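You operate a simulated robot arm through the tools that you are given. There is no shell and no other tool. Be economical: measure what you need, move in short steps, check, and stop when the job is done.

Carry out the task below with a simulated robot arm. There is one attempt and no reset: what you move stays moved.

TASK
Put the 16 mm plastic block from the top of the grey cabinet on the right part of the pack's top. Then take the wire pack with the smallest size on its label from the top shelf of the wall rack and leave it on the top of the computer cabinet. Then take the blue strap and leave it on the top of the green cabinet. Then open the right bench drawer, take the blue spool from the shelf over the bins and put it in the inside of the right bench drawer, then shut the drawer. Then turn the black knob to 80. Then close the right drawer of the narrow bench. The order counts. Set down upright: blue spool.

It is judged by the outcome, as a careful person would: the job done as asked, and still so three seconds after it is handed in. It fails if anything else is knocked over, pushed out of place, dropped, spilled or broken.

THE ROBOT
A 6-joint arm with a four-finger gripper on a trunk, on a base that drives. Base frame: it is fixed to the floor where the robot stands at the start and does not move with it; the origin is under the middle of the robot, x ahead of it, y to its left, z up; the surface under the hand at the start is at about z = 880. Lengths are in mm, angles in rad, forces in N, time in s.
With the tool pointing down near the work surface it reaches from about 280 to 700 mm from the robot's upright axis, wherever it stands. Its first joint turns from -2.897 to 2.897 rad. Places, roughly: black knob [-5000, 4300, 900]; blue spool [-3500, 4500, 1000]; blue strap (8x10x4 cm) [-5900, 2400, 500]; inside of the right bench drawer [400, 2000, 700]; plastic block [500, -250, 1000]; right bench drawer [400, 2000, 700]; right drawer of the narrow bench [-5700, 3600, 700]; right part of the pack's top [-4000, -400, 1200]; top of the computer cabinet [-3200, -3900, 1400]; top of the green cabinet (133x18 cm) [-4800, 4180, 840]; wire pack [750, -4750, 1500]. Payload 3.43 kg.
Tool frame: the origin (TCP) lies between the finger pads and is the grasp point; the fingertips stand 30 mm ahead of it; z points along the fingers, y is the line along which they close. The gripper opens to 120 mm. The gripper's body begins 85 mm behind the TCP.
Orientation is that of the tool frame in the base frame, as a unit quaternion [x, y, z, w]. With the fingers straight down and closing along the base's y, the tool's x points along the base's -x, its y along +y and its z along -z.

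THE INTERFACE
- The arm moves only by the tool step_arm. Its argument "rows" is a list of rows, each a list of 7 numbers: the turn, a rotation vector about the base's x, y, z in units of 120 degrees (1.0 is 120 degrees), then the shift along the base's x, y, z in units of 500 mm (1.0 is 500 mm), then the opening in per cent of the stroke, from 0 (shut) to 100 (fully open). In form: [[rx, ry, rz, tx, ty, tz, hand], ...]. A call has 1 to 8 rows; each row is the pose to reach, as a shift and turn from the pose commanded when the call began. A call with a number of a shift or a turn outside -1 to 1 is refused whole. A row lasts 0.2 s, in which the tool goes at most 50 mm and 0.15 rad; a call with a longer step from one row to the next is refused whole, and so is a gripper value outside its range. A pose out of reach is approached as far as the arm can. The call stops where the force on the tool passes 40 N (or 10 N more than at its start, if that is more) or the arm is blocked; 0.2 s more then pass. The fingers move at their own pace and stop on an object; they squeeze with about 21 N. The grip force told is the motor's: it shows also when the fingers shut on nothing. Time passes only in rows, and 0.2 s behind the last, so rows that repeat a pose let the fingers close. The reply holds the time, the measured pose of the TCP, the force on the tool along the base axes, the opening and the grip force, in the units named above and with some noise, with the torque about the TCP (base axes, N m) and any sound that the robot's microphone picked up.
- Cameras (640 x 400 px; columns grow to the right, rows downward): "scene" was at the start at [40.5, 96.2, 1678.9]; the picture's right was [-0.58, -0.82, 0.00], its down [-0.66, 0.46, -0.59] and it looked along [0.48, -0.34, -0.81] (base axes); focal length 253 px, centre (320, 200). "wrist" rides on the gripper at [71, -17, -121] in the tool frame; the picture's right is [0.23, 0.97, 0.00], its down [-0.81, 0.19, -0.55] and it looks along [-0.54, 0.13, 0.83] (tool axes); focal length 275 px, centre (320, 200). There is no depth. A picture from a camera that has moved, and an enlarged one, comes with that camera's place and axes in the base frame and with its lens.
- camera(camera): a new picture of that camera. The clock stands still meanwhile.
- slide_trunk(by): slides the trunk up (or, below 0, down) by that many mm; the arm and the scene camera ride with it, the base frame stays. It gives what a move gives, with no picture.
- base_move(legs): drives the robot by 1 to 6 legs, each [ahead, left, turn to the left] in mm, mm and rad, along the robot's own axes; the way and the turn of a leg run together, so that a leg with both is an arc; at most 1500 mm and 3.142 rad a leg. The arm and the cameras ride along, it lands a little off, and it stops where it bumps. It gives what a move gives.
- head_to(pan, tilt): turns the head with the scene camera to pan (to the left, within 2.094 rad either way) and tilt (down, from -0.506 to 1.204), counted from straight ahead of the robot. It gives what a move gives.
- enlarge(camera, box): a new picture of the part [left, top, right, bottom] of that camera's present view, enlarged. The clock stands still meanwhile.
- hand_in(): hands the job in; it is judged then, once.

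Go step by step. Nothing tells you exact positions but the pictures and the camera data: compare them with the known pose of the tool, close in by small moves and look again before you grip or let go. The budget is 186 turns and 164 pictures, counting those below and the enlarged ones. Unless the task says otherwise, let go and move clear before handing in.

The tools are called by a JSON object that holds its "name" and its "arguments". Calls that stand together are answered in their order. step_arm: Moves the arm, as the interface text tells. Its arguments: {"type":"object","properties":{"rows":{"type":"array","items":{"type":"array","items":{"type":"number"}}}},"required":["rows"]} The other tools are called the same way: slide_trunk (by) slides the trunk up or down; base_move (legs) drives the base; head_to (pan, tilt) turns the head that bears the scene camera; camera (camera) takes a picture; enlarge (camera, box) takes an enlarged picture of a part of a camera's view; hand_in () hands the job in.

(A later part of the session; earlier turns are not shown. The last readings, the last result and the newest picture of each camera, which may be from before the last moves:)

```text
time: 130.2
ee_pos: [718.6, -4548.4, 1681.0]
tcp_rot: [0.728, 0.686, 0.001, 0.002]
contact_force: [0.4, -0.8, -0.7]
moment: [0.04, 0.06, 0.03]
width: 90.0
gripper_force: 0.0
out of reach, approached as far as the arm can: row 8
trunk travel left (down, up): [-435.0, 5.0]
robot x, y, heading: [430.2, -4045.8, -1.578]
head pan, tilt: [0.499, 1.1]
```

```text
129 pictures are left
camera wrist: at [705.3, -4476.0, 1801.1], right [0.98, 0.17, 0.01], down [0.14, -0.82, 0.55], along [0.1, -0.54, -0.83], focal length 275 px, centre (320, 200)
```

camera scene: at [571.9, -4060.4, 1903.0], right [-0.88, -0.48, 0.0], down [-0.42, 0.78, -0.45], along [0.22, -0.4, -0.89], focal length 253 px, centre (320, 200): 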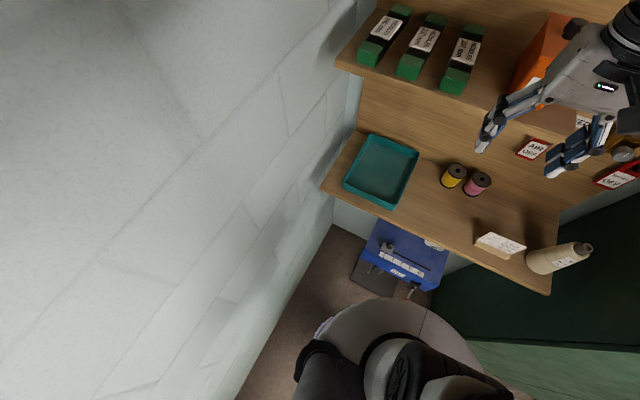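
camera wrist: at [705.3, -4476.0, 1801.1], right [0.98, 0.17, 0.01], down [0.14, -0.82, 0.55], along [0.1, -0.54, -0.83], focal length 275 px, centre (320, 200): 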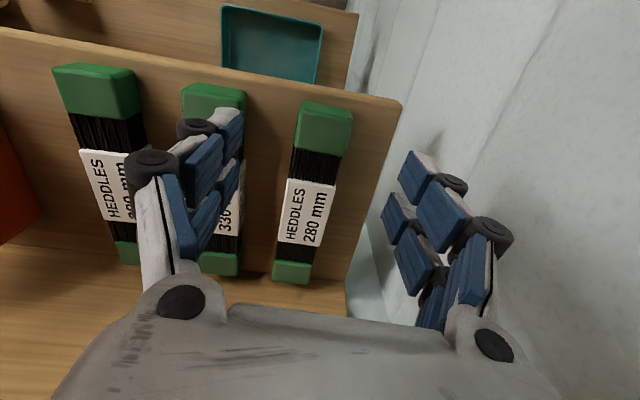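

At this height reach ends at about 580 mm, and it should grow as I go lower. I'll narrow the opening to fit between the packs and move down and in together.

{"name": "step_arm", "arguments": {"rows": [[0, 0, 0, 0.002, 0, -0.03, 63], [0, 0, 0, 0.002, -0.02, -0.06, 63], [0, 0, 0, 0.003, -0.05, -0.08, 63], [0, 0, 0, 0.003, -0.08, -0.085, 63], [0, 0, 0, 0.003, -0.1, -0.085, 63], [0, 0, 0, 0.003, -0.1, -0.085, 63]]}}

{"name": "camera", "arguments": {"camera": "wrist"}}

{"name": "enlarge", "arguments": {"camera": "scene", "box": [320, 0, 520, 125]}}

```text
time: 131.6
ee_pos: [711.1, -4590.0, 1633.1]
tcp_rot: [0.728, 0.686, 0.003, 0.002]
contact_force: [-0.6, -0.6, 0.0]
moment: [0.03, -0.03, -0.04]
width: 75.6
gripper_force: 0.0
out of reach, approached as far as the arm can: row 4, 5, 6
trunk travel left (down, up): [-435.0, 5.0]
robot x, y, heading: [431.2, -4050.1, -1.574]
head pan, tilt: [0.499, 1.1]
```

```text
128 pictures are left
camera wrist: at [697.2, -4518.0, 1753.9], right [0.98, 0.17, 0.01], down [0.14, -0.82, 0.55], along [0.1, -0.55, -0.83], focal length 275 px, centre (320, 200)
```

wrist: 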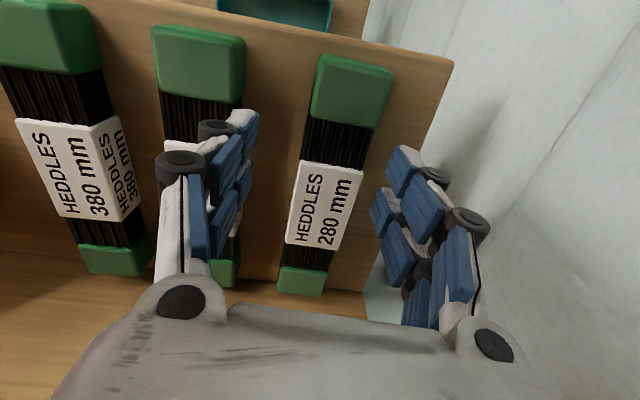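

```text
3.20 times, centred on (420, 62) of scene
camera zoom: at [601.7, -4086.5, 1902.9], right [-0.88, -0.48, 0.0], down [-0.42, 0.78, -0.45], along [0.22, -0.4, -0.89], focal length 810 px, centre (0, 640)
```

zoom: 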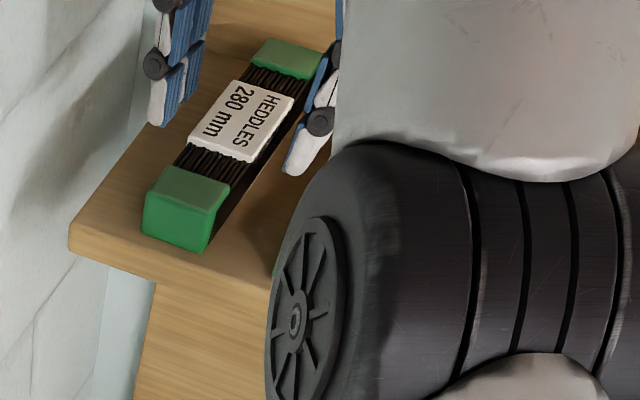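

{"name": "step_arm", "arguments": {"rows": [[0, 0, 0, 0.005, 0.01, -0.02, 63], [0, 0, 0, 0.005, 0.01, -0.04, 63], [0, 0, 0, 0.005, 0.01, -0.04, 63]]}}

{"name": "camera", "arguments": {"camera": "wrist"}}

```text
time: 132.4
ee_pos: [713.0, -4585.7, 1614.1]
tcp_rot: [0.727, 0.686, 0.002, 0.003]
contact_force: [-0.2, 0.7, -0.2]
moment: [-0.03, -0.01, -0.02]
width: 75.5
gripper_force: 0.0
trunk travel left (down, up): [-435.0, 5.0]
robot x, y, heading: [429.2, -4051.7, -1.573]
head pan, tilt: [0.499, 1.1]
```

```text
126 pictures are left
camera wrist: at [698.4, -4511.9, 1733.6], right [0.98, 0.17, 0.01], down [0.14, -0.82, 0.55], along [0.1, -0.55, -0.83], focal length 275 px, centre (320, 200)
```

wrist: 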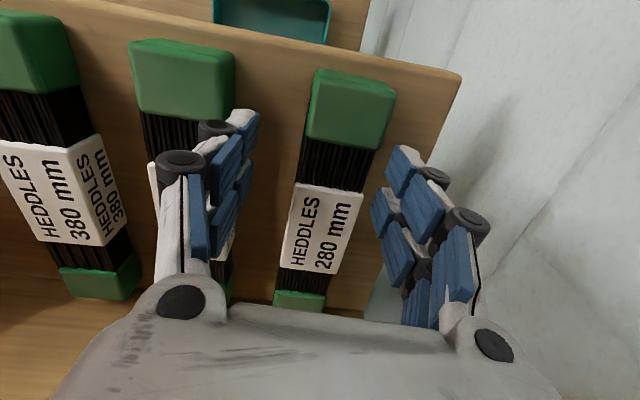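

{"name": "step_arm", "arguments": {"rows": [[0, 0, 0, 0.012, -0.01, 0.005, 63], [0, 0, 0, 0.016, -0.02, 0, 63], [0, 0, 0, 0.016, -0.02, 0, 63]]}}

{"name": "camera", "arguments": {"camera": "wrist"}}

```text
time: 133.2
ee_pos: [719.2, -4594.1, 1615.0]
tcp_rot: [0.728, 0.686, 0.002, 0.004]
contact_force: [-0.2, -0.3, -0.2]
moment: [0.0, -0.02, 0.02]
width: 75.5
gripper_force: 0.0
trunk travel left (down, up): [-435.0, 5.0]
robot x, y, heading: [431.1, -4045.2, -1.571]
head pan, tilt: [0.499, 1.1]
```

```text
125 pictures are left
camera wrist: at [706.9, -4520.9, 1734.4], right [0.98, 0.17, 0.01], down [0.14, -0.82, 0.56], along [0.1, -0.55, -0.83], focal length 275 px, centre (320, 200)
```

wrist: 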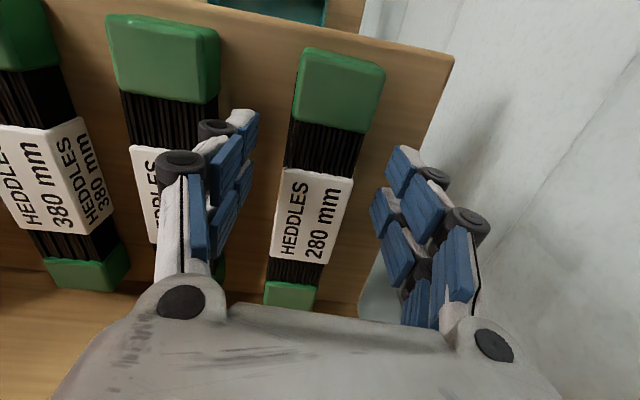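

The pack is centred between the fingertips, so I'll lower and close.

{"name": "step_arm", "arguments": {"rows": [[0, 0, 0, 0, 0, -0.02, 63], [0, 0, 0, 0, 0, -0.036, 63], [0, 0, 0, 0, 0, -0.036, 30], [0, 0, 0, 0, 0, -0.036, 0], [0, 0, 0, 0, 0, -0.036, 0], [0, 0, 0, 0, 0, -0.036, 0], [0, 0, 0, 0, 0, -0.036, 0]]}}

{"name": "camera", "arguments": {"camera": "wrist"}}

```text
time: 134.8
ee_pos: [720.3, -4593.4, 1595.8]
tcp_rot: [0.728, 0.685, 0.002, 0.003]
contact_force: [-0.5, -1.1, -0.3]
moment: [-0.03, -0.02, 0.06]
width: 43.9
gripper_force: 21.7
trunk travel left (down, up): [-435.0, 5.0]
robot x, y, heading: [429.8, -4048.6, -1.574]
head pan, tilt: [0.499, 1.1]
```

```text
124 pictures are left
camera wrist: at [707.6, -4521.0, 1715.0], right [0.98, 0.17, 0.01], down [0.14, -0.82, 0.55], along [0.1, -0.55, -0.83], focal length 275 px, centre (320, 200)
```

wrist: 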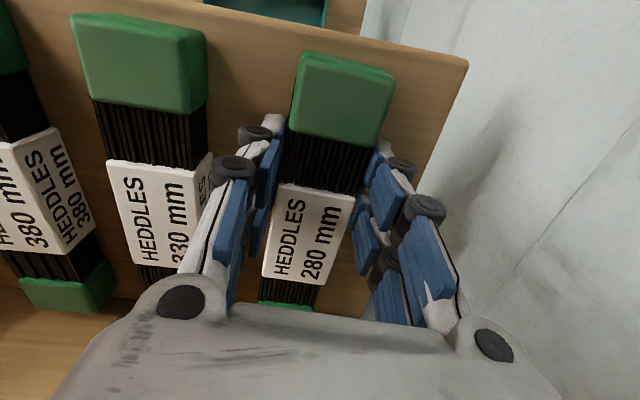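

Gripped. I'll lift slightly, then draw back from the shelf.

{"name": "step_arm", "arguments": {"rows": [[0, 0, 0, 0, 0, 0.02, 0], [0, 0, 0, 0, 0.01, 0.05, 0], [0, 0, 0, -0.01, 0.06, 0.09, 0], [0, 0, 0, -0.02, 0.13, 0.12, 0], [0, 0, 0, -0.05, 0.21, 0.13, 0], [0, 0, 0, -0.1, 0.28, 0.13, 0], [0, 0, 0, -0.17, 0.34, 0.13, 0]]}}

{"name": "camera", "arguments": {"camera": "wrist"}}

```text
time: 136.4
ee_pos: [632.0, -4420.7, 1660.4]
tcp_rot: [0.728, 0.686, 0.003, 0.004]
contact_force: [0.5, 1.2, -3.7]
moment: [0.14, -0.04, -0.01]
width: 43.8
gripper_force: 21.0
trunk travel left (down, up): [-435.0, 5.0]
robot x, y, heading: [427.9, -4048.9, -1.579]
head pan, tilt: [0.499, 1.1]
```

```text
123 pictures are left
camera wrist: at [618.0, -4347.9, 1779.7], right [0.98, 0.17, 0.01], down [0.14, -0.82, 0.56], along [0.1, -0.55, -0.83], focal length 275 px, centre (320, 200)
```

wrist: 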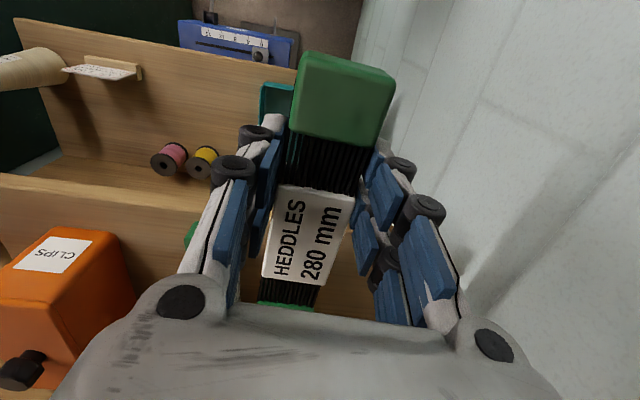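

{"name": "camera", "arguments": {"camera": "scene"}}

{"name": "base_move", "arguments": {"legs": [[-190, -225, 0], [-250, -660, 0], [-150, 0, 0], [0, 0, -1.563], [1150, 0, 0]]}}

{"name": "head_to", "arguments": {"pan": 0.3, "tilt": 0.5}}

{"name": "camera", "arguments": {"camera": "scene"}}

```text
122 pictures are left
camera scene: at [597.9, -4083.1, 1903.3], right [-0.88, -0.48, 0.0], down [-0.42, 0.78, -0.46], along [0.22, -0.4, -0.89], focal length 253 px, centre (320, 200)
```

scene: 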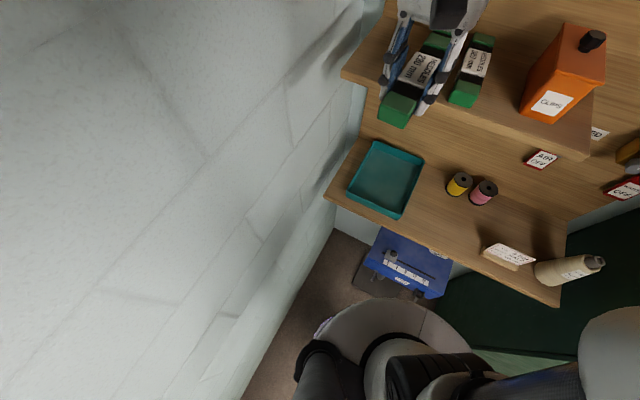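

```text
time: 152.3
ee_pos: [-1999.5, -3574.7, 1659.4]
tcp_rot: [0.999, -0.052, 0.0, 0.004]
contact_force: [0.1, 0.6, -4.3]
moment: [-0.01, -0.2, -0.01]
width: 43.8
gripper_force: 20.7
trunk travel left (down, up): [-435.0, 5.0]
robot x, y, heading: [-1612.4, -3384.0, 3.095]
head pan, tilt: [0.499, 1.1]
```

```text
time: 153.3
ee_pos: [-1998.5, -3573.9, 1659.5]
tcp_rot: [0.999, -0.053, 0.0, 0.003]
contact_force: [-0.3, -0.3, -4.8]
moment: [-0.01, -0.18, -0.03]
width: 43.8
gripper_force: 21.1
trunk travel left (down, up): [-435.0, 5.0]
robot x, y, heading: [-1617.8, -3388.0, 3.094]
head pan, tilt: [0.3, 0.499]
```

```text
121 pictures are left
camera scene: at [-1689.8, -3551.6, 1950.6], right [-0.25, 0.97, 0.0], down [0.46, 0.12, -0.88], along [-0.85, -0.22, -0.48], focal length 253 px, centre (320, 200)
```

scene: 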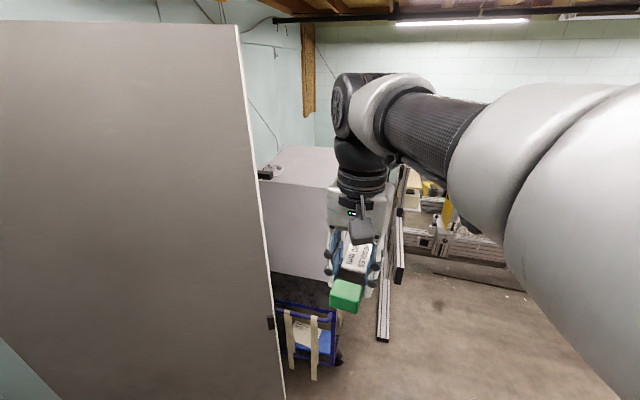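

The cabinet stands beyond the open door's edge. I'll drive to about (-2600,-3320), between the cart and the machine stand, and turn to face it.

{"name": "base_move", "arguments": {"legs": [[800, 0, 0], [170, -20, 0], [0, 0, 0.9]]}}

{"name": "head_to", "arguments": {"pan": 0.0, "tilt": 0.8}}

{"name": "camera", "arguments": {"camera": "scene"}}

{"name": "camera", "arguments": {"camera": "wrist"}}

```text
time: 160.9
ee_pos: [-2688.4, -3740.6, 1658.6]
tcp_rot: [0.925, 0.381, 0.001, 0.003]
contact_force: [0.1, 0.2, -4.0]
moment: [0.14, -0.14, 0.02]
width: 43.8
gripper_force: 21.3
trunk travel left (down, up): [-435.0, 5.0]
robot x, y, heading: [-2585.1, -3323.6, -2.301]
head pan, tilt: [0.3, 0.499]
```

```text
time: 161.8
ee_pos: [-2688.9, -3740.6, 1659.2]
tcp_rot: [0.925, 0.381, 0.001, 0.002]
contact_force: [-0.4, 0.0, -4.2]
moment: [0.14, -0.14, 0.01]
width: 44.0
gripper_force: 20.7
trunk travel left (down, up): [-435.0, 5.0]
robot x, y, heading: [-2586.9, -3324.8, -2.307]
head pan, tilt: [0.0, 0.799]
```

```text
120 pictures are left
camera scene: at [-2525.5, -3464.8, 1924.8], right [-0.74, 0.67, 0.0], down [0.48, 0.53, -0.7], along [-0.47, -0.52, -0.72], focal length 253 px, centre (320, 200)
```

scene: 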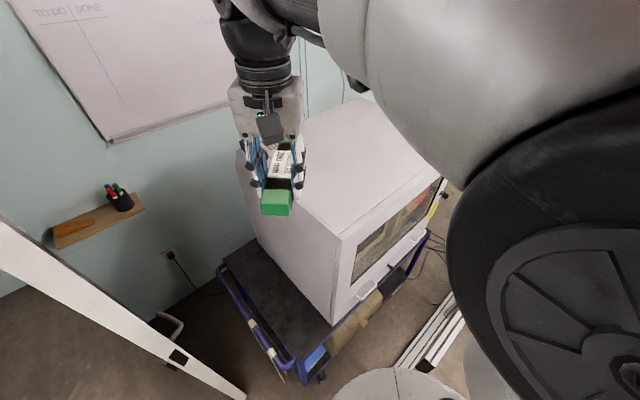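

```text
119 pictures are left
camera wrist: at [-2649.6, -3677.2, 1778.8], right [0.85, -0.53, 0.01], down [-0.44, -0.7, 0.55], along [-0.29, -0.47, -0.83], focal length 275 px, centre (320, 200)
```

wrist: 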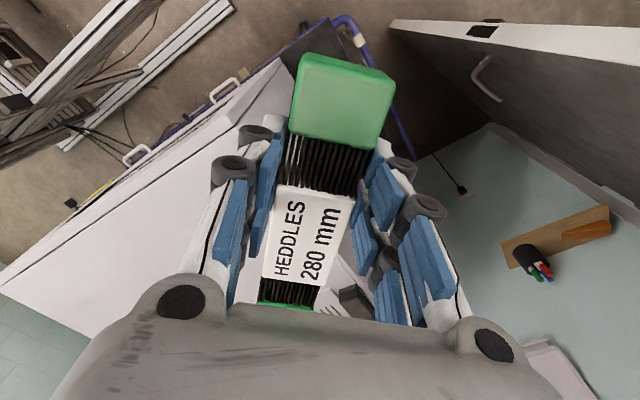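

The bare top of the white cabinet is right in front. I'll move the hand over it, staying at this height, and look again.

{"name": "step_arm", "arguments": {"rows": [[0, 0, 0, -0.08, -0.02, 0, 0], [0, 0, 0, -0.16, -0.05, 0, 0], [0, 0, 0, -0.24, -0.08, 0, 0], [0, 0, 0, -0.32, -0.11, 0, 0], [0, 0, 0, -0.4, -0.14, 0, 0], [0, 0, 0, -0.48, -0.18, -0.05, 0], [0, 0, 0, -0.48, -0.18, -0.1, 0], [0, 0, 0, -0.48, -0.18, -0.1, 0]]}}

{"name": "camera", "arguments": {"camera": "scene"}}

{"name": "camera", "arguments": {"camera": "wrist"}}

```text
refused: row 6 steps farther than a row can; nothing moved
```

```text
118 pictures are left
camera scene: at [-2525.5, -3464.8, 1924.8], right [-0.74, 0.67, 0.0], down [0.48, 0.53, -0.7], along [-0.47, -0.52, -0.72], focal length 253 px, centre (320, 200)
```

scene: 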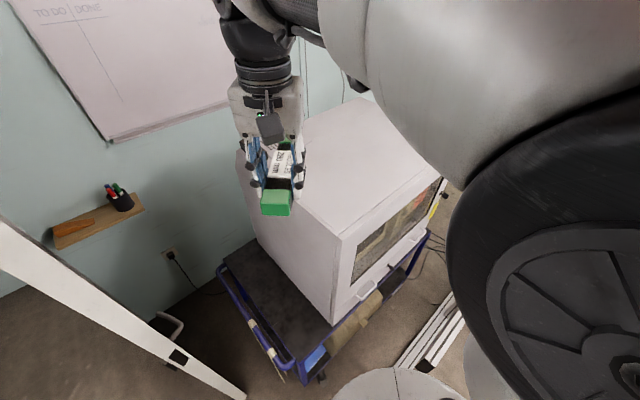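

```text
117 pictures are left
camera wrist: at [-2649.6, -3677.2, 1778.8], right [0.85, -0.53, 0.01], down [-0.44, -0.7, 0.55], along [-0.29, -0.47, -0.83], focal length 275 px, centre (320, 200)
```

wrist: 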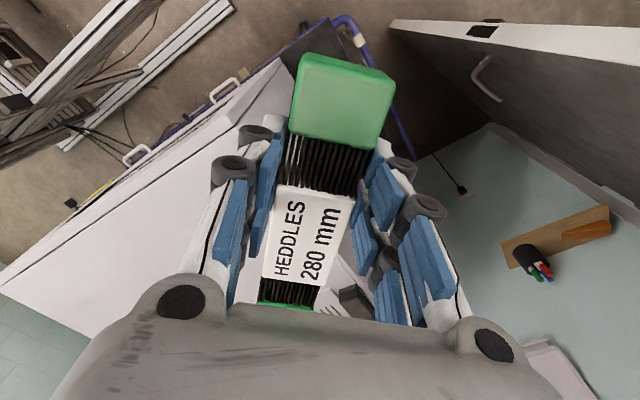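

Row 6 was a touch too long. I'll send the move again with even steps.

{"name": "step_arm", "arguments": {"rows": [[0, 0, 0, -0.08, -0.02, 0, 0], [0, 0, 0, -0.16, -0.05, 0, 0], [0, 0, 0, -0.24, -0.08, 0, 0], [0, 0, 0, -0.32, -0.11, 0, 0], [0, 0, 0, -0.4, -0.14, 0, 0], [0, 0, 0, -0.48, -0.17, 0, 0], [0, 0, 0, -0.48, -0.18, -0.08, 0], [0, 0, 0, -0.48, -0.18, -0.1, 0]]}}

{"name": "camera", "arguments": {"camera": "scene"}}

{"name": "camera", "arguments": {"camera": "wrist"}}

```text
time: 163.6
ee_pos: [-2928.1, -3830.3, 1609.6]
tcp_rot: [0.925, 0.38, 0.001, 0.002]
contact_force: [-1.0, -0.4, -3.4]
moment: [0.15, -0.16, -0.03]
width: 43.9
gripper_force: 21.2
out of reach, approached as far as the arm can: row 6
trunk travel left (down, up): [-435.0, 5.0]
robot x, y, heading: [-2591.3, -3322.4, -2.305]
head pan, tilt: [0.0, 0.799]
```

```text
116 pictures are left
camera scene: at [-2527.1, -3465.7, 1924.7], right [-0.74, 0.67, 0.0], down [0.48, 0.53, -0.7], along [-0.47, -0.52, -0.72], focal length 253 px, centre (320, 200)
```

scene: 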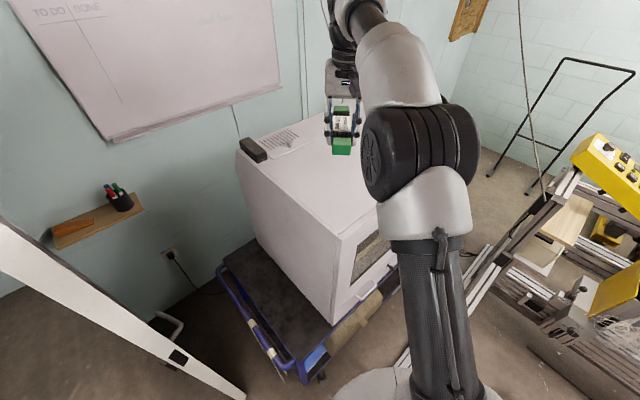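

```text
115 pictures are left
camera wrist: at [-2890.8, -3766.7, 1728.9], right [0.85, -0.53, 0.01], down [-0.44, -0.7, 0.55], along [-0.29, -0.47, -0.83], focal length 275 px, centre (320, 200)
```

wrist: 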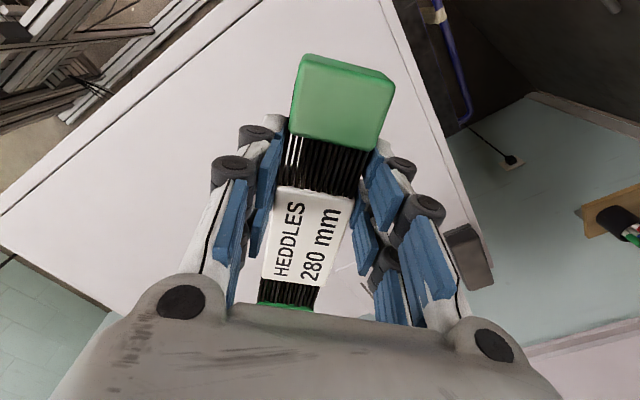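

The spot under the hand is clear; the paper and black box are well away. I'll lower to just above the expected top (z≈1400), then slowly.

{"name": "step_arm", "arguments": {"rows": [[0, 0, 0, 0, 0, -0.08, 0], [0, 0, 0, 0, 0, -0.16, 0], [0, 0, 0, 0, 0, -0.24, 0], [0, 0, 0, 0, 0, -0.28, 0], [0, 0, 0, 0, 0, -0.295, 0], [0, 0, 0, 0, 0, -0.305, 0], [0, 0, 0, 0, 0, -0.315, 0], [0, 0, 0, 0, 0, -0.325, 0]]}}

{"name": "camera", "arguments": {"camera": "wrist"}}

{"name": "enlarge", "arguments": {"camera": "scene", "box": [230, 90, 400, 260]}}

```text
time: 165.3
ee_pos: [-2926.8, -3831.1, 1446.5]
tcp_rot: [0.925, 0.38, 0.001, 0.003]
contact_force: [0.1, -0.2, -4.1]
moment: [0.1, -0.15, 0.01]
width: 43.8
gripper_force: 21.1
trunk travel left (down, up): [-435.0, 5.0]
robot x, y, heading: [-2590.4, -3321.8, -2.307]
head pan, tilt: [0.0, 0.799]
```

```text
114 pictures are left
camera wrist: at [-2889.0, -3767.7, 1566.4], right [0.85, -0.53, 0.01], down [-0.44, -0.7, 0.55], along [-0.29, -0.47, -0.83], focal length 275 px, centre (320, 200)
```

wrist: 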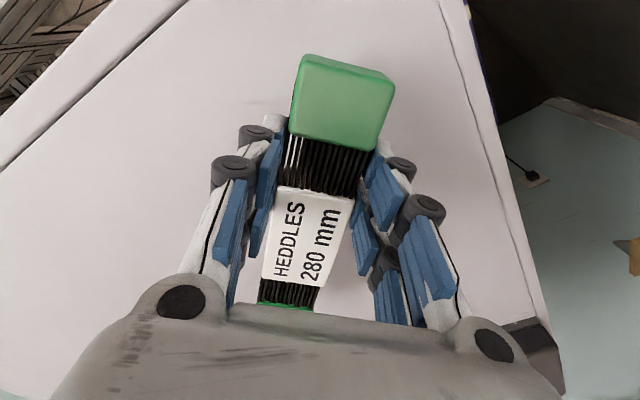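

```text
2.35 times, centred on (315, 175) of scene
camera zoom: at [-2525.9, -3465.1, 1924.7], right [-0.74, 0.67, 0.0], down [0.48, 0.53, -0.7], along [-0.47, -0.52, -0.72], focal length 596 px, centre (332, 259)
```

zoom: 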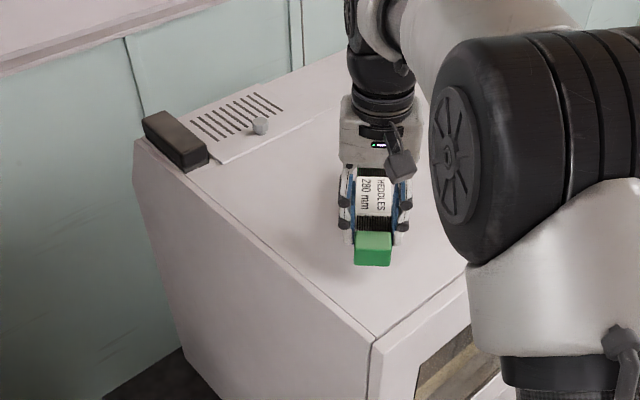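

{"name": "step_arm", "arguments": {"rows": [[0, 0, 0, 0, 0, -0.008, 0], [0, 0, 0, 0, 0, -0.014, 0], [0, 0, 0, 0, 0, -0.02, 0], [0, 0, 0, 0, 0, -0.026, 0], [0, 0, 0, 0, 0, -0.032, 0], [0, 0, 0, 0, 0, -0.038, 0], [0, 0, 0, 0, 0, -0.044, 0], [0, 0, 0, 0, 0, -0.05, 0]]}}

```text
time: 167.2
ee_pos: [-2927.8, -3829.8, 1424.2]
tcp_rot: [0.925, 0.381, -0.001, 0.005]
contact_force: [0.0, -1.0, 9.8]
moment: [-0.13, 0.27, 0.07]
width: 43.9
gripper_force: 20.7
trunk travel left (down, up): [-435.0, 5.0]
robot x, y, heading: [-2594.9, -3328.0, -2.306]
head pan, tilt: [0.0, 0.799]
```

The force has turned upward, so the pack rests on the cabinet. I'll release and lift.

{"name": "step_arm", "arguments": {"rows": [[0, 0, 0, 0, 0, 0, 20], [0, 0, 0, 0, 0, 0, 50], [0, 0, 0, 0, 0, 0, 70], [0, 0, 0, 0, 0, 0, 70], [0, 0, 0, 0, 0, 0.04, 70], [0, 0, 0, 0, 0, 0.12, 70], [0, 0, 0, 0, 0, 0.2, 70], [0, 0, 0, 0, 0, 0.28, 70]]}}

{"name": "camera", "arguments": {"camera": "wrist"}}

```text
time: 168.9
ee_pos: [-2925.8, -3825.7, 1560.2]
tcp_rot: [0.925, 0.38, 0.002, 0.003]
contact_force: [0.3, 0.1, 0.7]
moment: [-0.03, 0.02, 0.01]
width: 84.2
gripper_force: 0.1
trunk travel left (down, up): [-435.0, 5.0]
robot x, y, heading: [-2587.4, -3322.3, -2.303]
head pan, tilt: [0.0, 0.799]
```

```text
112 pictures are left
camera wrist: at [-2887.4, -3763.0, 1680.7], right [0.85, -0.53, 0.01], down [-0.44, -0.7, 0.55], along [-0.29, -0.47, -0.83], focal length 275 px, centre (320, 200)
```

wrist: 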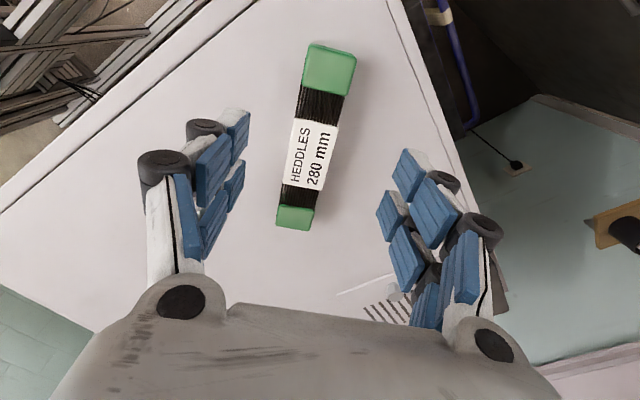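

The pack lies on the cabinet top. Next is the blue strap: I'll retract, back out and drive north along the corridor in front of the machine.

{"name": "step_arm", "arguments": {"rows": [[0, 0, 0, 0.05, 0.07, 0, 70], [0, 0, 0, 0.1, 0.14, 0, 70], [0, 0, 0, 0.15, 0.21, 0, 70], [0, 0, 0, 0.2, 0.28, 0, 70], [0, 0, 0, 0.24, 0.35, 0, 70]]}}

{"name": "base_move", "arguments": {"legs": [[-300, 0, 0], [0, 0, -0.84], [100, -1400, 0], [0, -1450, 0], [0, -1300, 0]]}}

{"name": "head_to", "arguments": {"pan": -0.4, "tilt": 0.35}}

{"name": "camera", "arguments": {"camera": "scene"}}

```text
time: 170.2
ee_pos: [-2805.7, -3654.6, 1562.7]
tcp_rot: [0.925, 0.38, 0.001, 0.003]
contact_force: [-0.4, 0.1, 0.6]
moment: [-0.03, 0.02, -0.01]
width: 83.8
gripper_force: 0.0
trunk travel left (down, up): [-435.0, 5.0]
robot x, y, heading: [-2592.2, -3322.1, -2.304]
head pan, tilt: [0.0, 0.799]
```

```text
time: 193.7
ee_pos: [-2779.3, 958.4, 1562.3]
tcp_rot: [0.999, -0.052, 0.0, 0.003]
contact_force: [-0.4, 0.0, -0.1]
moment: [-0.01, -0.01, 0.06]
width: 84.1
gripper_force: 0.2
trunk travel left (down, up): [-435.0, 5.0]
robot x, y, heading: [-2383.5, 999.0, 3.097]
head pan, tilt: [0.0, 0.799]
```

```text
time: 194.6
ee_pos: [-2779.1, 958.2, 1562.3]
tcp_rot: [0.999, -0.051, 0.0, 0.004]
contact_force: [0.8, 0.6, 0.5]
moment: [-0.01, -0.04, 0.01]
width: 84.1
gripper_force: 0.0
trunk travel left (down, up): [-435.0, 5.0]
robot x, y, heading: [-2381.0, 996.4, 3.093]
head pan, tilt: [-0.4, 0.351]
```

```text
111 pictures are left
camera scene: at [-2454.8, 899.2, 1964.3], right [0.43, 0.9, 0.0], down [0.31, -0.15, -0.94], along [-0.85, 0.41, -0.34], focal length 253 px, centre (320, 200)
```

scene: 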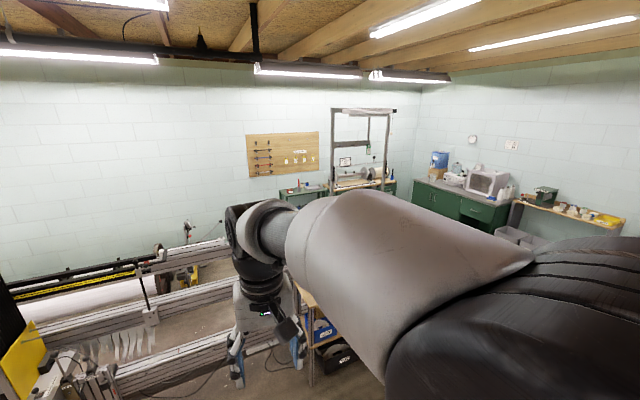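

The arm blocks the view, so I'll swing it to the left and lower the hand, then look north-west again.

{"name": "step_arm", "arguments": {"rows": [[0, 0, 0, 0.02, -0.08, 0, 70], [0, 0, 0, 0.05, -0.16, 0, 70], [0, 0, 0, 0.09, -0.24, 0, 70], [0, 0, 0, 0.13, -0.32, 0, 70], [0, 0, 0, 0.18, -0.4, 0, 70], [0, 0, 0, 0.25, -0.46, 0, 70], [0, 0, 0, 0.33, -0.5, 0, 70], [0, 0, 0, 0.42, -0.53, 0, 70]]}}

{"name": "head_to", "arguments": {"pan": -0.5, "tilt": 0.4}}

{"name": "camera", "arguments": {"camera": "scene"}}

```text
time: 196.4
ee_pos: [-2571.2, 694.6, 1562.8]
tcp_rot: [0.998, -0.056, -0.001, 0.004]
contact_force: [-0.5, -0.5, 0.3]
moment: [0.03, 0.01, -0.01]
width: 84.0
gripper_force: 0.0
trunk travel left (down, up): [-435.0, 5.0]
robot x, y, heading: [-2379.2, 998.5, 3.098]
head pan, tilt: [-0.4, 0.351]
```

```text
time: 197.1
ee_pos: [-2571.6, 694.4, 1564.0]
tcp_rot: [0.999, -0.054, -0.001, 0.004]
contact_force: [-0.4, 0.0, 1.4]
moment: [0.01, -0.01, -0.01]
width: 84.1
gripper_force: 0.0
trunk travel left (down, up): [-435.0, 5.0]
robot x, y, heading: [-2384.4, 999.3, 3.093]
head pan, tilt: [-0.499, 0.4]
```

```text
110 pictures are left
camera scene: at [-2453.4, 901.9, 1959.8], right [0.46, 0.89, 0.0], down [0.35, -0.18, -0.92], along [-0.82, 0.43, -0.39], focal length 253 px, centre (320, 200)
```

scene: 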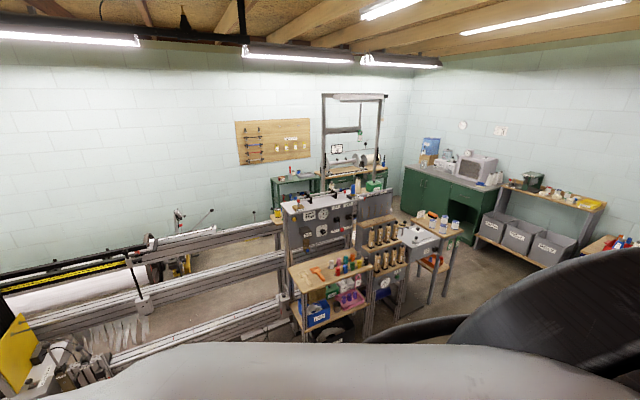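

The green-topped table by the far wall holds the strap, and the green cabinet stands in the corner. I'll bring the arm back in front, drive north past the workstation, then west.

{"name": "step_arm", "arguments": {"rows": [[0, 0, 0, -0.09, 0.03, 0, 70], [0, 0, 0, -0.17, 0.07, 0, 70], [0, 0, 0, -0.24, 0.13, 0, 70], [0, 0, 0, -0.3, 0.2, 0, 70], [0, 0, 0, -0.35, 0.28, 0, 70], [0, 0, 0, -0.38, 0.37, 0, 70], [0, 0, 0, -0.41, 0.46, 0, 70], [0, 0, 0, -0.42, 0.55, 0, 70]]}}

{"name": "base_move", "arguments": {"legs": [[0, -1200, 0.045], [0, -1250, 0], [700, 0, 0]]}}

{"name": "head_to", "arguments": {"pan": 0.35, "tilt": 0.5}}

{"name": "camera", "arguments": {"camera": "scene"}}

```text
time: 198.9
ee_pos: [-2776.7, 971.6, 1561.8]
tcp_rot: [0.999, -0.05, 0.0, 0.004]
contact_force: [0.0, 0.1, -0.2]
moment: [-0.01, 0.01, -0.02]
width: 83.9
gripper_force: 0.0
trunk travel left (down, up): [-435.0, 5.0]
robot x, y, heading: [-2381.8, 1003.0, 3.097]
head pan, tilt: [-0.499, 0.4]
```

```text
time: 214.4
ee_pos: [-3430.8, 3440.4, 1563.0]
tcp_rot: [0.999, -0.032, 0.0, 0.004]
contact_force: [-0.4, -0.2, -0.2]
moment: [0.01, 0.01, 0.0]
width: 84.0
gripper_force: 0.1
trunk travel left (down, up): [-435.0, 5.0]
robot x, y, heading: [-3040.7, 3488.0, 3.133]
head pan, tilt: [-0.499, 0.4]
```

```text
time: 215.6
ee_pos: [-3429.9, 3438.4, 1562.5]
tcp_rot: [0.999, -0.032, 0.0, 0.003]
contact_force: [0.3, -0.5, 0.6]
moment: [0.01, 0.01, 0.02]
width: 84.3
gripper_force: 0.1
trunk travel left (down, up): [-435.0, 5.0]
robot x, y, heading: [-3038.5, 3486.7, 3.128]
head pan, tilt: [0.351, 0.499]
```

```text
109 pictures are left
camera scene: at [-3105.3, 3315.0, 1950.7], right [-0.33, 0.94, 0.0], down [0.45, 0.16, -0.88], along [-0.83, -0.29, -0.48], focal length 253 px, centre (320, 200)
```

scene: 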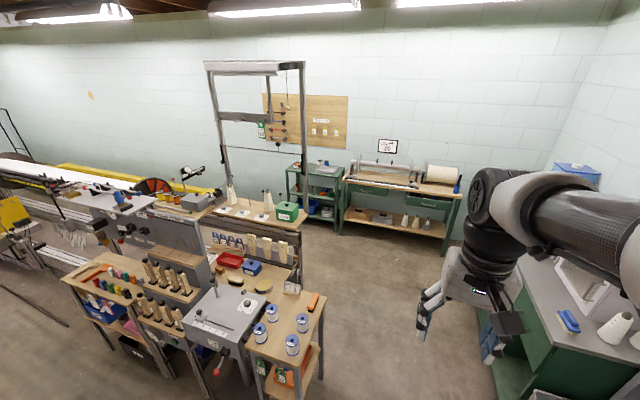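

Now I see the green shelf table by the wall, the narrow bench beside it and the green cabinet on the right. I'll enlarge the shelf area to find the strap.

{"name": "enlarge", "arguments": {"camera": "scene", "box": [260, 140, 480, 260]}}

{"name": "base_move", "arguments": {"legs": [[1450, -70, 0.0], [0, 0, 0.4]]}}

{"name": "head_to", "arguments": {"pan": 0.35, "tilt": 0.5}}

{"name": "camera", "arguments": {"camera": "scene"}}

```text
2.91 times, centred on (370, 200) of scene
camera zoom: at [-3105.3, 3315.0, 1950.7], right [-0.33, 0.94, 0.0], down [0.45, 0.16, -0.88], along [-0.83, -0.29, -0.48], focal length 737 px, centre (174, 200)
```

zoom: 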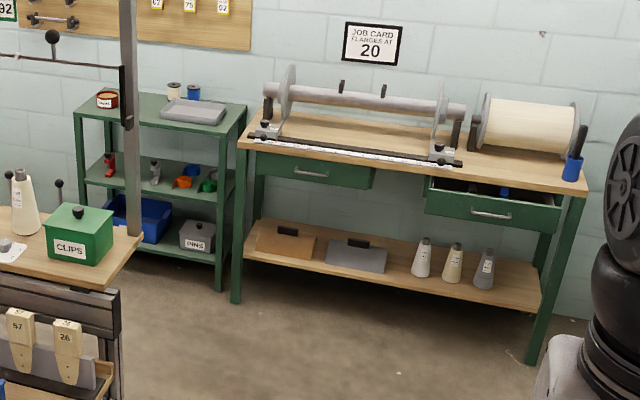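

```text
time: 223.9
ee_pos: [-4788.6, 3339.7, 1562.0]
tcp_rot: [0.983, 0.183, 0.0, 0.003]
contact_force: [-0.3, 0.0, 0.7]
moment: [0.0, -0.01, 0.0]
width: 83.9
gripper_force: 0.2
trunk travel left (down, up): [-435.0, 5.0]
robot x, y, heading: [-4455.0, 3548.8, -2.723]
head pan, tilt: [0.351, 0.499]
```

```text
time: 224.5
ee_pos: [-4788.6, 3340.3, 1562.2]
tcp_rot: [0.983, 0.183, 0.001, 0.003]
contact_force: [0.2, 0.4, -0.3]
moment: [0.01, 0.01, 0.0]
width: 84.2
gripper_force: 0.0
trunk travel left (down, up): [-435.0, 5.0]
robot x, y, heading: [-4453.5, 3543.5, -2.717]
head pan, tilt: [0.351, 0.499]
```

```text
107 pictures are left
camera scene: at [-4442.0, 3362.5, 1950.7], right [-0.7, 0.72, 0.0], down [0.34, 0.33, -0.88], along [-0.63, -0.61, -0.48], focal length 253 px, centre (320, 200)
```

scene: 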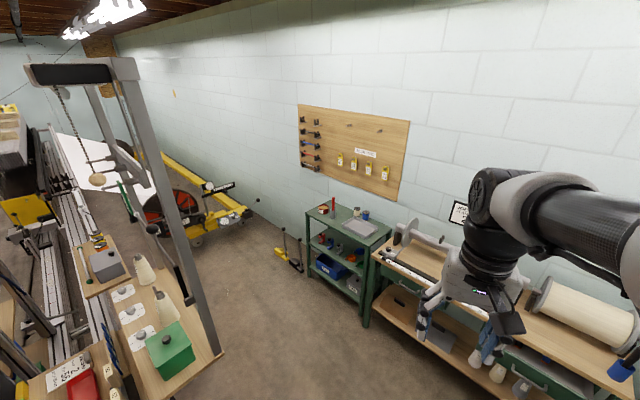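

{"name": "enlarge", "arguments": {"camera": "scene", "box": [290, 190, 400, 320]}}

{"name": "enlarge", "arguments": {"camera": "scene", "box": [0, 180, 260, 400]}}

```text
3.08 times, centred on (345, 255) of scene
camera zoom: at [-4442.0, 3362.5, 1950.7], right [-0.7, 0.72, 0.0], down [0.34, 0.33, -0.88], along [-0.63, -0.61, -0.48], focal length 779 px, centre (243, 31)
```

zoom: 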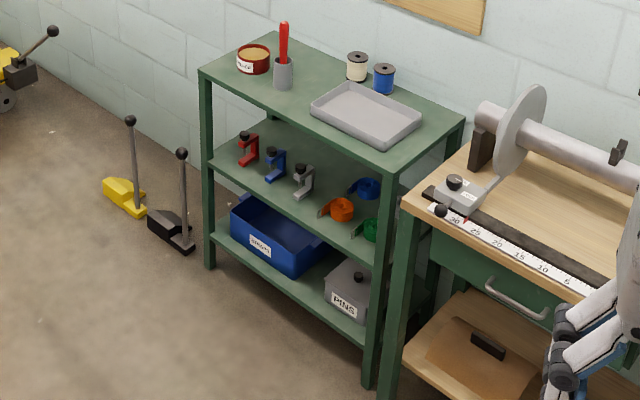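

```text
1.82 times, centred on (130, 290) of scene
camera zoom: at [-4442.0, 3362.5, 1950.7], right [-0.7, 0.72, 0.0], down [0.34, 0.33, -0.88], along [-0.63, -0.61, -0.48], focal length 460 px, centre (666, 36)
```

zoom: 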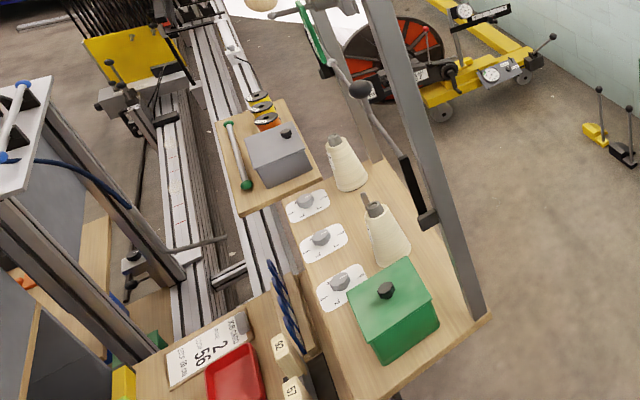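

The middle shelf of the green stand holds coiled straps: orange and green in front, and the blue one behind at about (-5930,2420), z≈490. I'll drive in front of the stand, then prepare the arm for a low forward reach.

{"name": "base_move", "arguments": {"legs": [[0, 0, -0.42], [546, 545, 0], [100, 580, 0]]}}

{"name": "step_arm", "arguments": {"rows": [[0, 0, 0.07, 0, 0, 0, 70], [0, 0, 0.14, 0, 0, 0, 70], [0, 0, 0.21, 0, 0, 0, 70], [0, 0, 0.28, 0, 0, 0, 70], [0, 0, 0.35, 0, 0, 0, 70], [0, 0, 0.42, 0, 0, 0, 70], [0, 0, 0.49, 0, 0, 0, 70], [0, 0, 0.56, 0, 0, 0, 70]]}}

{"name": "step_arm", "arguments": {"rows": [[0, 0, 0.07, 0, 0, 0, 70], [0, 0, 0.14, 0, 0, 0, 70], [0, 0, 0.21, 0, 0, 0, 70], [0, 0, 0.28, 0, 0, 0, 70], [0, 0, 0.35, 0, 0, 0, 70], [0, 0, 0.42, 0, 0, 0, 70], [0, 0, 0.49, 0, 0, 0, 70], [0, 0, 0.56, 0, 0, 0, 70]]}}

{"name": "step_arm", "arguments": {"rows": [[0, 0, 0.07, 0, 0, 0, 70], [0, 0, 0.14, 0, 0, 0, 70], [0, 0, 0.21, 0, 0, 0, 70], [0, 0, 0.28, 0, 0, 0, 70], [0, 0, 0.35, 0, 0, 0, 70], [0, 0, 0.4, 0, 0, 0, 70], [0, 0, 0.4, 0, 0, 0, 70]]}}

```text
time: 232.9
ee_pos: [-5485.3, 2353.9, 1562.1]
tcp_rot: [1.0, -0.021, -0.001, 0.004]
contact_force: [-0.8, -0.3, -0.3]
moment: [-0.02, -0.03, -0.02]
width: 84.0
gripper_force: 0.1
trunk travel left (down, up): [-435.0, 5.0]
robot x, y, heading: [-5093.7, 2410.5, -3.126]
head pan, tilt: [0.351, 0.499]
```

```text
time: 234.7
ee_pos: [-5484.8, 2354.2, 1562.4]
tcp_rot: [0.844, 0.536, 0.002, 0.003]
contact_force: [-0.8, -1.2, 0.8]
moment: [0.01, 0.03, 0.03]
width: 84.1
gripper_force: 0.0
trunk travel left (down, up): [-435.0, 5.0]
robot x, y, heading: [-5096.9, 2408.6, -3.129]
head pan, tilt: [0.351, 0.499]
```

```text
time: 236.5
ee_pos: [-5486.4, 2354.9, 1560.4]
tcp_rot: [0.407, 0.913, 0.004, 0.002]
contact_force: [0.5, 0.4, -0.2]
moment: [0.0, 0.0, -0.02]
width: 83.9
gripper_force: 0.0
trunk travel left (down, up): [-435.0, 5.0]
robot x, y, heading: [-5094.6, 2413.1, -3.13]
head pan, tilt: [0.351, 0.499]
```

```text
time: 238.1
ee_pos: [-5485.2, 2354.9, 1560.5]
tcp_rot: [0.0, 1.0, 0.003, 0.0]
contact_force: [-0.5, 0.1, -1.0]
moment: [0.03, -0.02, 0.0]
width: 84.2
gripper_force: 0.1
trunk travel left (down, up): [-435.0, 5.0]
robot x, y, heading: [-5093.6, 2414.1, -3.134]
head pan, tilt: [0.351, 0.499]
```

The flip worked: the camera is now on the forward side. I'll tilt the hand 60° towards the stand, lower the trunk and move a little closer.

{"name": "step_arm", "arguments": {"rows": [[0, 0.07, 0, -0.04, 0.02, 0, 70], [0, 0.14, 0, -0.08, 0.04, -0.02, 70], [0, 0.21, 0, -0.12, 0.06, -0.06, 70], [0, 0.28, 0, -0.16, 0.08, -0.1, 70], [0, 0.35, 0, -0.2, 0.1, -0.15, 70], [0, 0.42, 0, -0.22, 0.12, -0.2, 70], [0, 0.49, 0, -0.22, 0.13, -0.25, 70], [0, 0.5, 0, -0.22, 0.13, -0.3, 70]]}}

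{"name": "slide_trunk", "arguments": {"by": -430}}

{"name": "camera", "arguments": {"camera": "wrist"}}

{"name": "head_to", "arguments": {"pan": 0.0, "tilt": 0.6}}

{"name": "camera", "arguments": {"camera": "scene"}}

```text
time: 239.9
ee_pos: [-5603.2, 2443.9, 1430.1]
tcp_rot: [0.004, 0.869, -0.019, -0.495]
contact_force: [-0.7, -0.2, -0.6]
moment: [0.0, -0.05, -0.02]
width: 83.7
gripper_force: 0.0
out of reach, approached as far as the arm can: row 6, 7, 8
trunk travel left (down, up): [-435.0, 5.0]
robot x, y, heading: [-5096.2, 2409.8, -3.128]
head pan, tilt: [0.351, 0.499]
```

```text
refused: -430 is not a number from -400 to 400
```

```text
104 pictures are left
camera wrist: at [-5534.5, 2433.4, 1552.9], right [-0.13, 0.98, 0.16], down [0.89, 0.19, -0.42], along [-0.44, 0.09, -0.89], focal length 275 px, centre (320, 200)
```

wrist: 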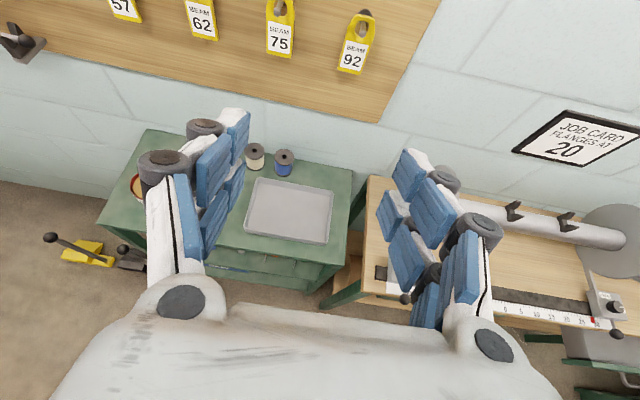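

```text
time: 240.7
ee_pos: [-5600.4, 2444.3, 1430.4]
tcp_rot: [0.003, 0.868, -0.019, -0.495]
contact_force: [0.3, 0.7, -0.5]
moment: [-0.03, 0.01, -0.01]
width: 84.0
gripper_force: 0.2
trunk travel left (down, up): [-435.0, 5.0]
robot x, y, heading: [-5096.9, 2410.4, -3.128]
head pan, tilt: [0.0, 0.6]
```

```text
103 pictures are left
camera scene: at [-5161.2, 2268.3, 1941.7], right [-0.01, 1.0, 0.0], down [0.56, 0.01, -0.83], along [-0.83, -0.01, -0.56], focal length 253 px, centre (320, 200)
```

scene: 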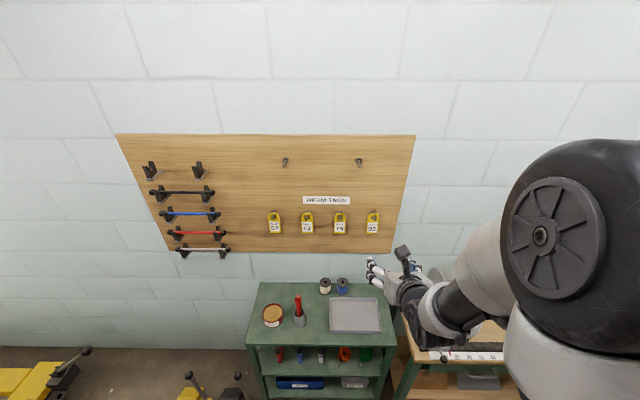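

{"name": "slide_trunk", "arguments": {"by": -400}}

{"name": "step_arm", "arguments": {"rows": [[0, 0, 0, 0.04, -0.02, -0.08, 90], [0, 0, 0, 0.06, -0.03, -0.17, 90], [0, 0, 0, 0.06, -0.04, -0.26, 90], [0, 0, 0, 0.06, -0.05, -0.35, 90], [0, 0, 0, 0.06, -0.05, -0.44, 90], [0, 0, 0, 0.06, -0.05, -0.53, 90], [0, 0, 0, 0.06, -0.05, -0.62, 90], [0, 0, 0, 0.06, -0.05, -0.7, 90]]}}

{"name": "camera", "arguments": {"camera": "wrist"}}

{"name": "head_to", "arguments": {"pan": 0.0, "tilt": 0.8}}

{"name": "camera", "arguments": {"camera": "scene"}}

```text
time: 244.5
ee_pos: [-5599.8, 2444.1, 1030.3]
tcp_rot: [0.002, 0.869, -0.02, -0.495]
contact_force: [0.3, -0.7, -0.4]
moment: [0.0, -0.02, 0.01]
width: 83.8
gripper_force: 0.1
trunk travel left (down, up): [-35.0, 405.0]
robot x, y, heading: [-5094.4, 2410.2, -3.129]
head pan, tilt: [0.0, 0.6]
```

```text
time: 246.3
ee_pos: [-5558.5, 2371.0, 679.0]
tcp_rot: [0.017, 0.868, -0.02, -0.496]
contact_force: [-0.6, -0.4, 0.7]
moment: [0.04, 0.06, 0.0]
width: 107.7
gripper_force: 0.1
out of reach, approached as far as the arm can: row 1, 2, 3, 4, 5, 6, 7, 8
trunk travel left (down, up): [-35.0, 405.0]
robot x, y, heading: [-5096.3, 2411.0, -3.131]
head pan, tilt: [0.0, 0.6]
```

```text
102 pictures are left
camera wrist: at [-5490.8, 2359.7, 800.7], right [-0.11, 0.98, 0.15], down [0.89, 0.16, -0.43], along [-0.44, 0.09, -0.89], focal length 275 px, centre (320, 200)
```

wrist: 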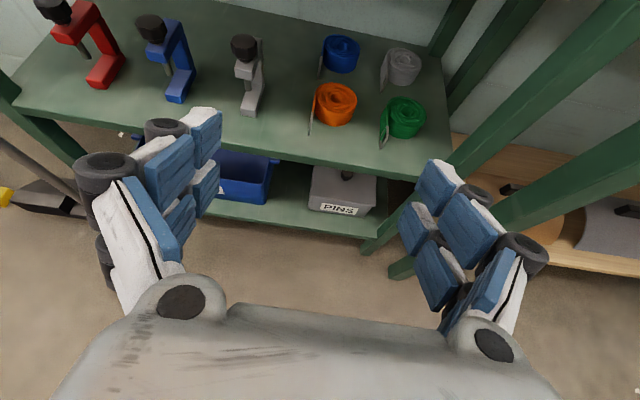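

```text
time: 247.1
ee_pos: [-5557.7, 2369.3, 678.4]
tcp_rot: [0.017, 0.868, -0.019, -0.497]
contact_force: [-0.3, -0.5, 0.3]
moment: [0.04, -0.01, -0.03]
width: 108.0
gripper_force: 0.1
trunk travel left (down, up): [-35.0, 405.0]
robot x, y, heading: [-5095.4, 2412.0, -3.129]
head pan, tilt: [0.0, 0.799]
```

```text
101 pictures are left
camera scene: at [-5153.7, 2268.5, 1524.8], right [-0.01, 1.0, 0.0], down [0.72, 0.01, -0.7], along [-0.7, -0.01, -0.72], focal length 253 px, centre (320, 200)
```

scene: 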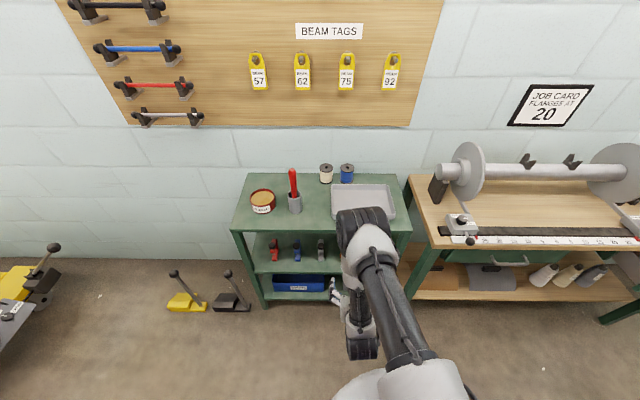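

I have a clear view of the middle shelf: the blue coil is at about (-5935,2399) behind the orange one, on a shelf surface of about z 457. I'll move the base 130 mm closer and pitch slightly more downward to slip over the orange strap.

{"name": "base_move", "arguments": {"legs": [[110, 0, 0]]}}

{"name": "step_arm", "arguments": {"rows": [[0, -0.02, 0, 0, 0.02, 0, 84], [0, -0.042, 0, 0, 0.058, 0, 84], [0, -0.042, 0, 0, 0.058, 0, 84]]}}

{"name": "camera", "arguments": {"camera": "wrist"}}

```text
time: 248.3
ee_pos: [-5668.4, 2368.8, 677.6]
tcp_rot: [0.017, 0.868, -0.02, -0.496]
contact_force: [-0.2, -0.1, -0.6]
moment: [-0.01, 0.01, -0.04]
width: 108.0
gripper_force: 0.1
trunk travel left (down, up): [-35.0, 405.0]
robot x, y, heading: [-5205.3, 2408.2, -3.129]
head pan, tilt: [0.0, 0.799]
```

```text
time: 249.1
ee_pos: [-5663.2, 2374.4, 676.9]
tcp_rot: [0.024, 0.889, -0.02, -0.458]
contact_force: [1.0, -0.2, 0.2]
moment: [0.01, 0.02, 0.01]
width: 100.7
gripper_force: 0.2
out of reach, approached as far as the arm can: row 1, 2, 3
trunk travel left (down, up): [-35.0, 405.0]
robot x, y, heading: [-5204.7, 2411.6, -3.127]
head pan, tilt: [0.0, 0.799]
```

```text
100 pictures are left
camera wrist: at [-5607.9, 2363.2, 805.9], right [-0.11, 0.99, 0.13], down [0.93, 0.15, -0.35], along [-0.36, 0.08, -0.93], focal length 275 px, centre (320, 200)
```

wrist: 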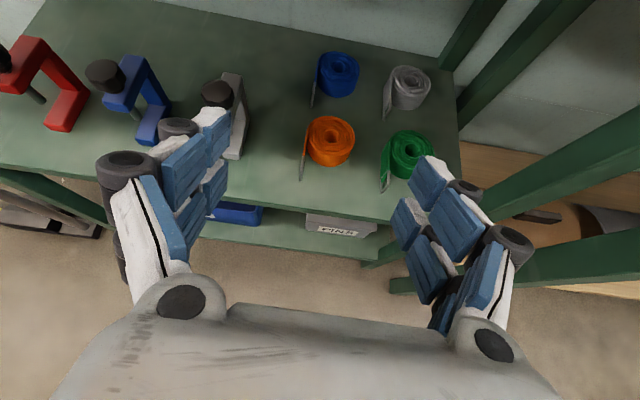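

{"name": "base_move", "arguments": {"legs": [[0, -20, 0]]}}

{"name": "step_arm", "arguments": {"rows": [[0, 0, 0, -0.05, 0, -0.05, 84], [0, 0, 0, -0.1, 0, -0.1, 84], [0, 0, 0, -0.16, 0, -0.14, 84], [0, 0, 0, -0.16, 0, -0.14, 84]]}}

{"name": "camera", "arguments": {"camera": "wrist"}}

```text
time: 249.8
ee_pos: [-5664.2, 2394.7, 677.8]
tcp_rot: [0.024, 0.888, -0.02, -0.458]
contact_force: [-0.6, -0.6, 0.4]
moment: [0.01, -0.03, 0.02]
width: 100.9
gripper_force: 0.1
trunk travel left (down, up): [-35.0, 405.0]
robot x, y, heading: [-5205.2, 2430.5, -3.128]
head pan, tilt: [0.0, 0.799]
```

```text
time: 250.8
ee_pos: [-5738.3, 2381.7, 607.0]
tcp_rot: [0.035, 0.888, -0.027, -0.457]
contact_force: [-0.1, 0.0, 0.8]
moment: [0.04, 0.0, -0.02]
width: 100.7
gripper_force: 0.0
out of reach, approached as far as the arm can: row 1, 2, 3, 4
trunk travel left (down, up): [-35.0, 405.0]
robot x, y, heading: [-5207.5, 2426.9, -3.126]
head pan, tilt: [0.0, 0.799]
```

```text
99 pictures are left
camera wrist: at [-5681.9, 2374.2, 735.6], right [-0.1, 0.99, 0.11], down [0.93, 0.13, -0.35], along [-0.36, 0.07, -0.93], focal length 275 px, centre (320, 200)
```

wrist: 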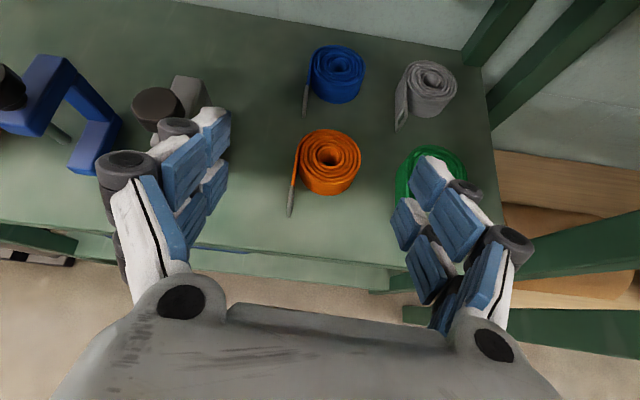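

The hand drifts because the last wrist joint is at its limit. I'll back out, turn the base about 0.35 rad right so the arm reaches to its left, and straighten the hand again.

{"name": "step_arm", "arguments": {"rows": [[0, 0, 0, 0.07, 0.01, 0.06, 84], [0, 0, 0, 0.15, 0.025, 0.14, 84], [0, 0, 0, 0.15, 0.025, 0.14, 84]]}}

{"name": "base_move", "arguments": {"legs": [[-110, 0, 0], [0, 0, -0.35]]}}

```text
refused: row 2 steps farther than a row can; nothing moved
```

```text
time: 253.1
ee_pos: [-5612.2, 2575.4, 606.4]
tcp_rot: [0.194, 0.867, 0.056, -0.455]
contact_force: [-0.3, -0.6, 1.0]
moment: [-0.02, 0.02, -0.01]
width: 100.6
gripper_force: 0.0
trunk travel left (down, up): [-35.0, 405.0]
robot x, y, heading: [-5099.1, 2425.2, 2.79]
head pan, tilt: [0.0, 0.799]
```

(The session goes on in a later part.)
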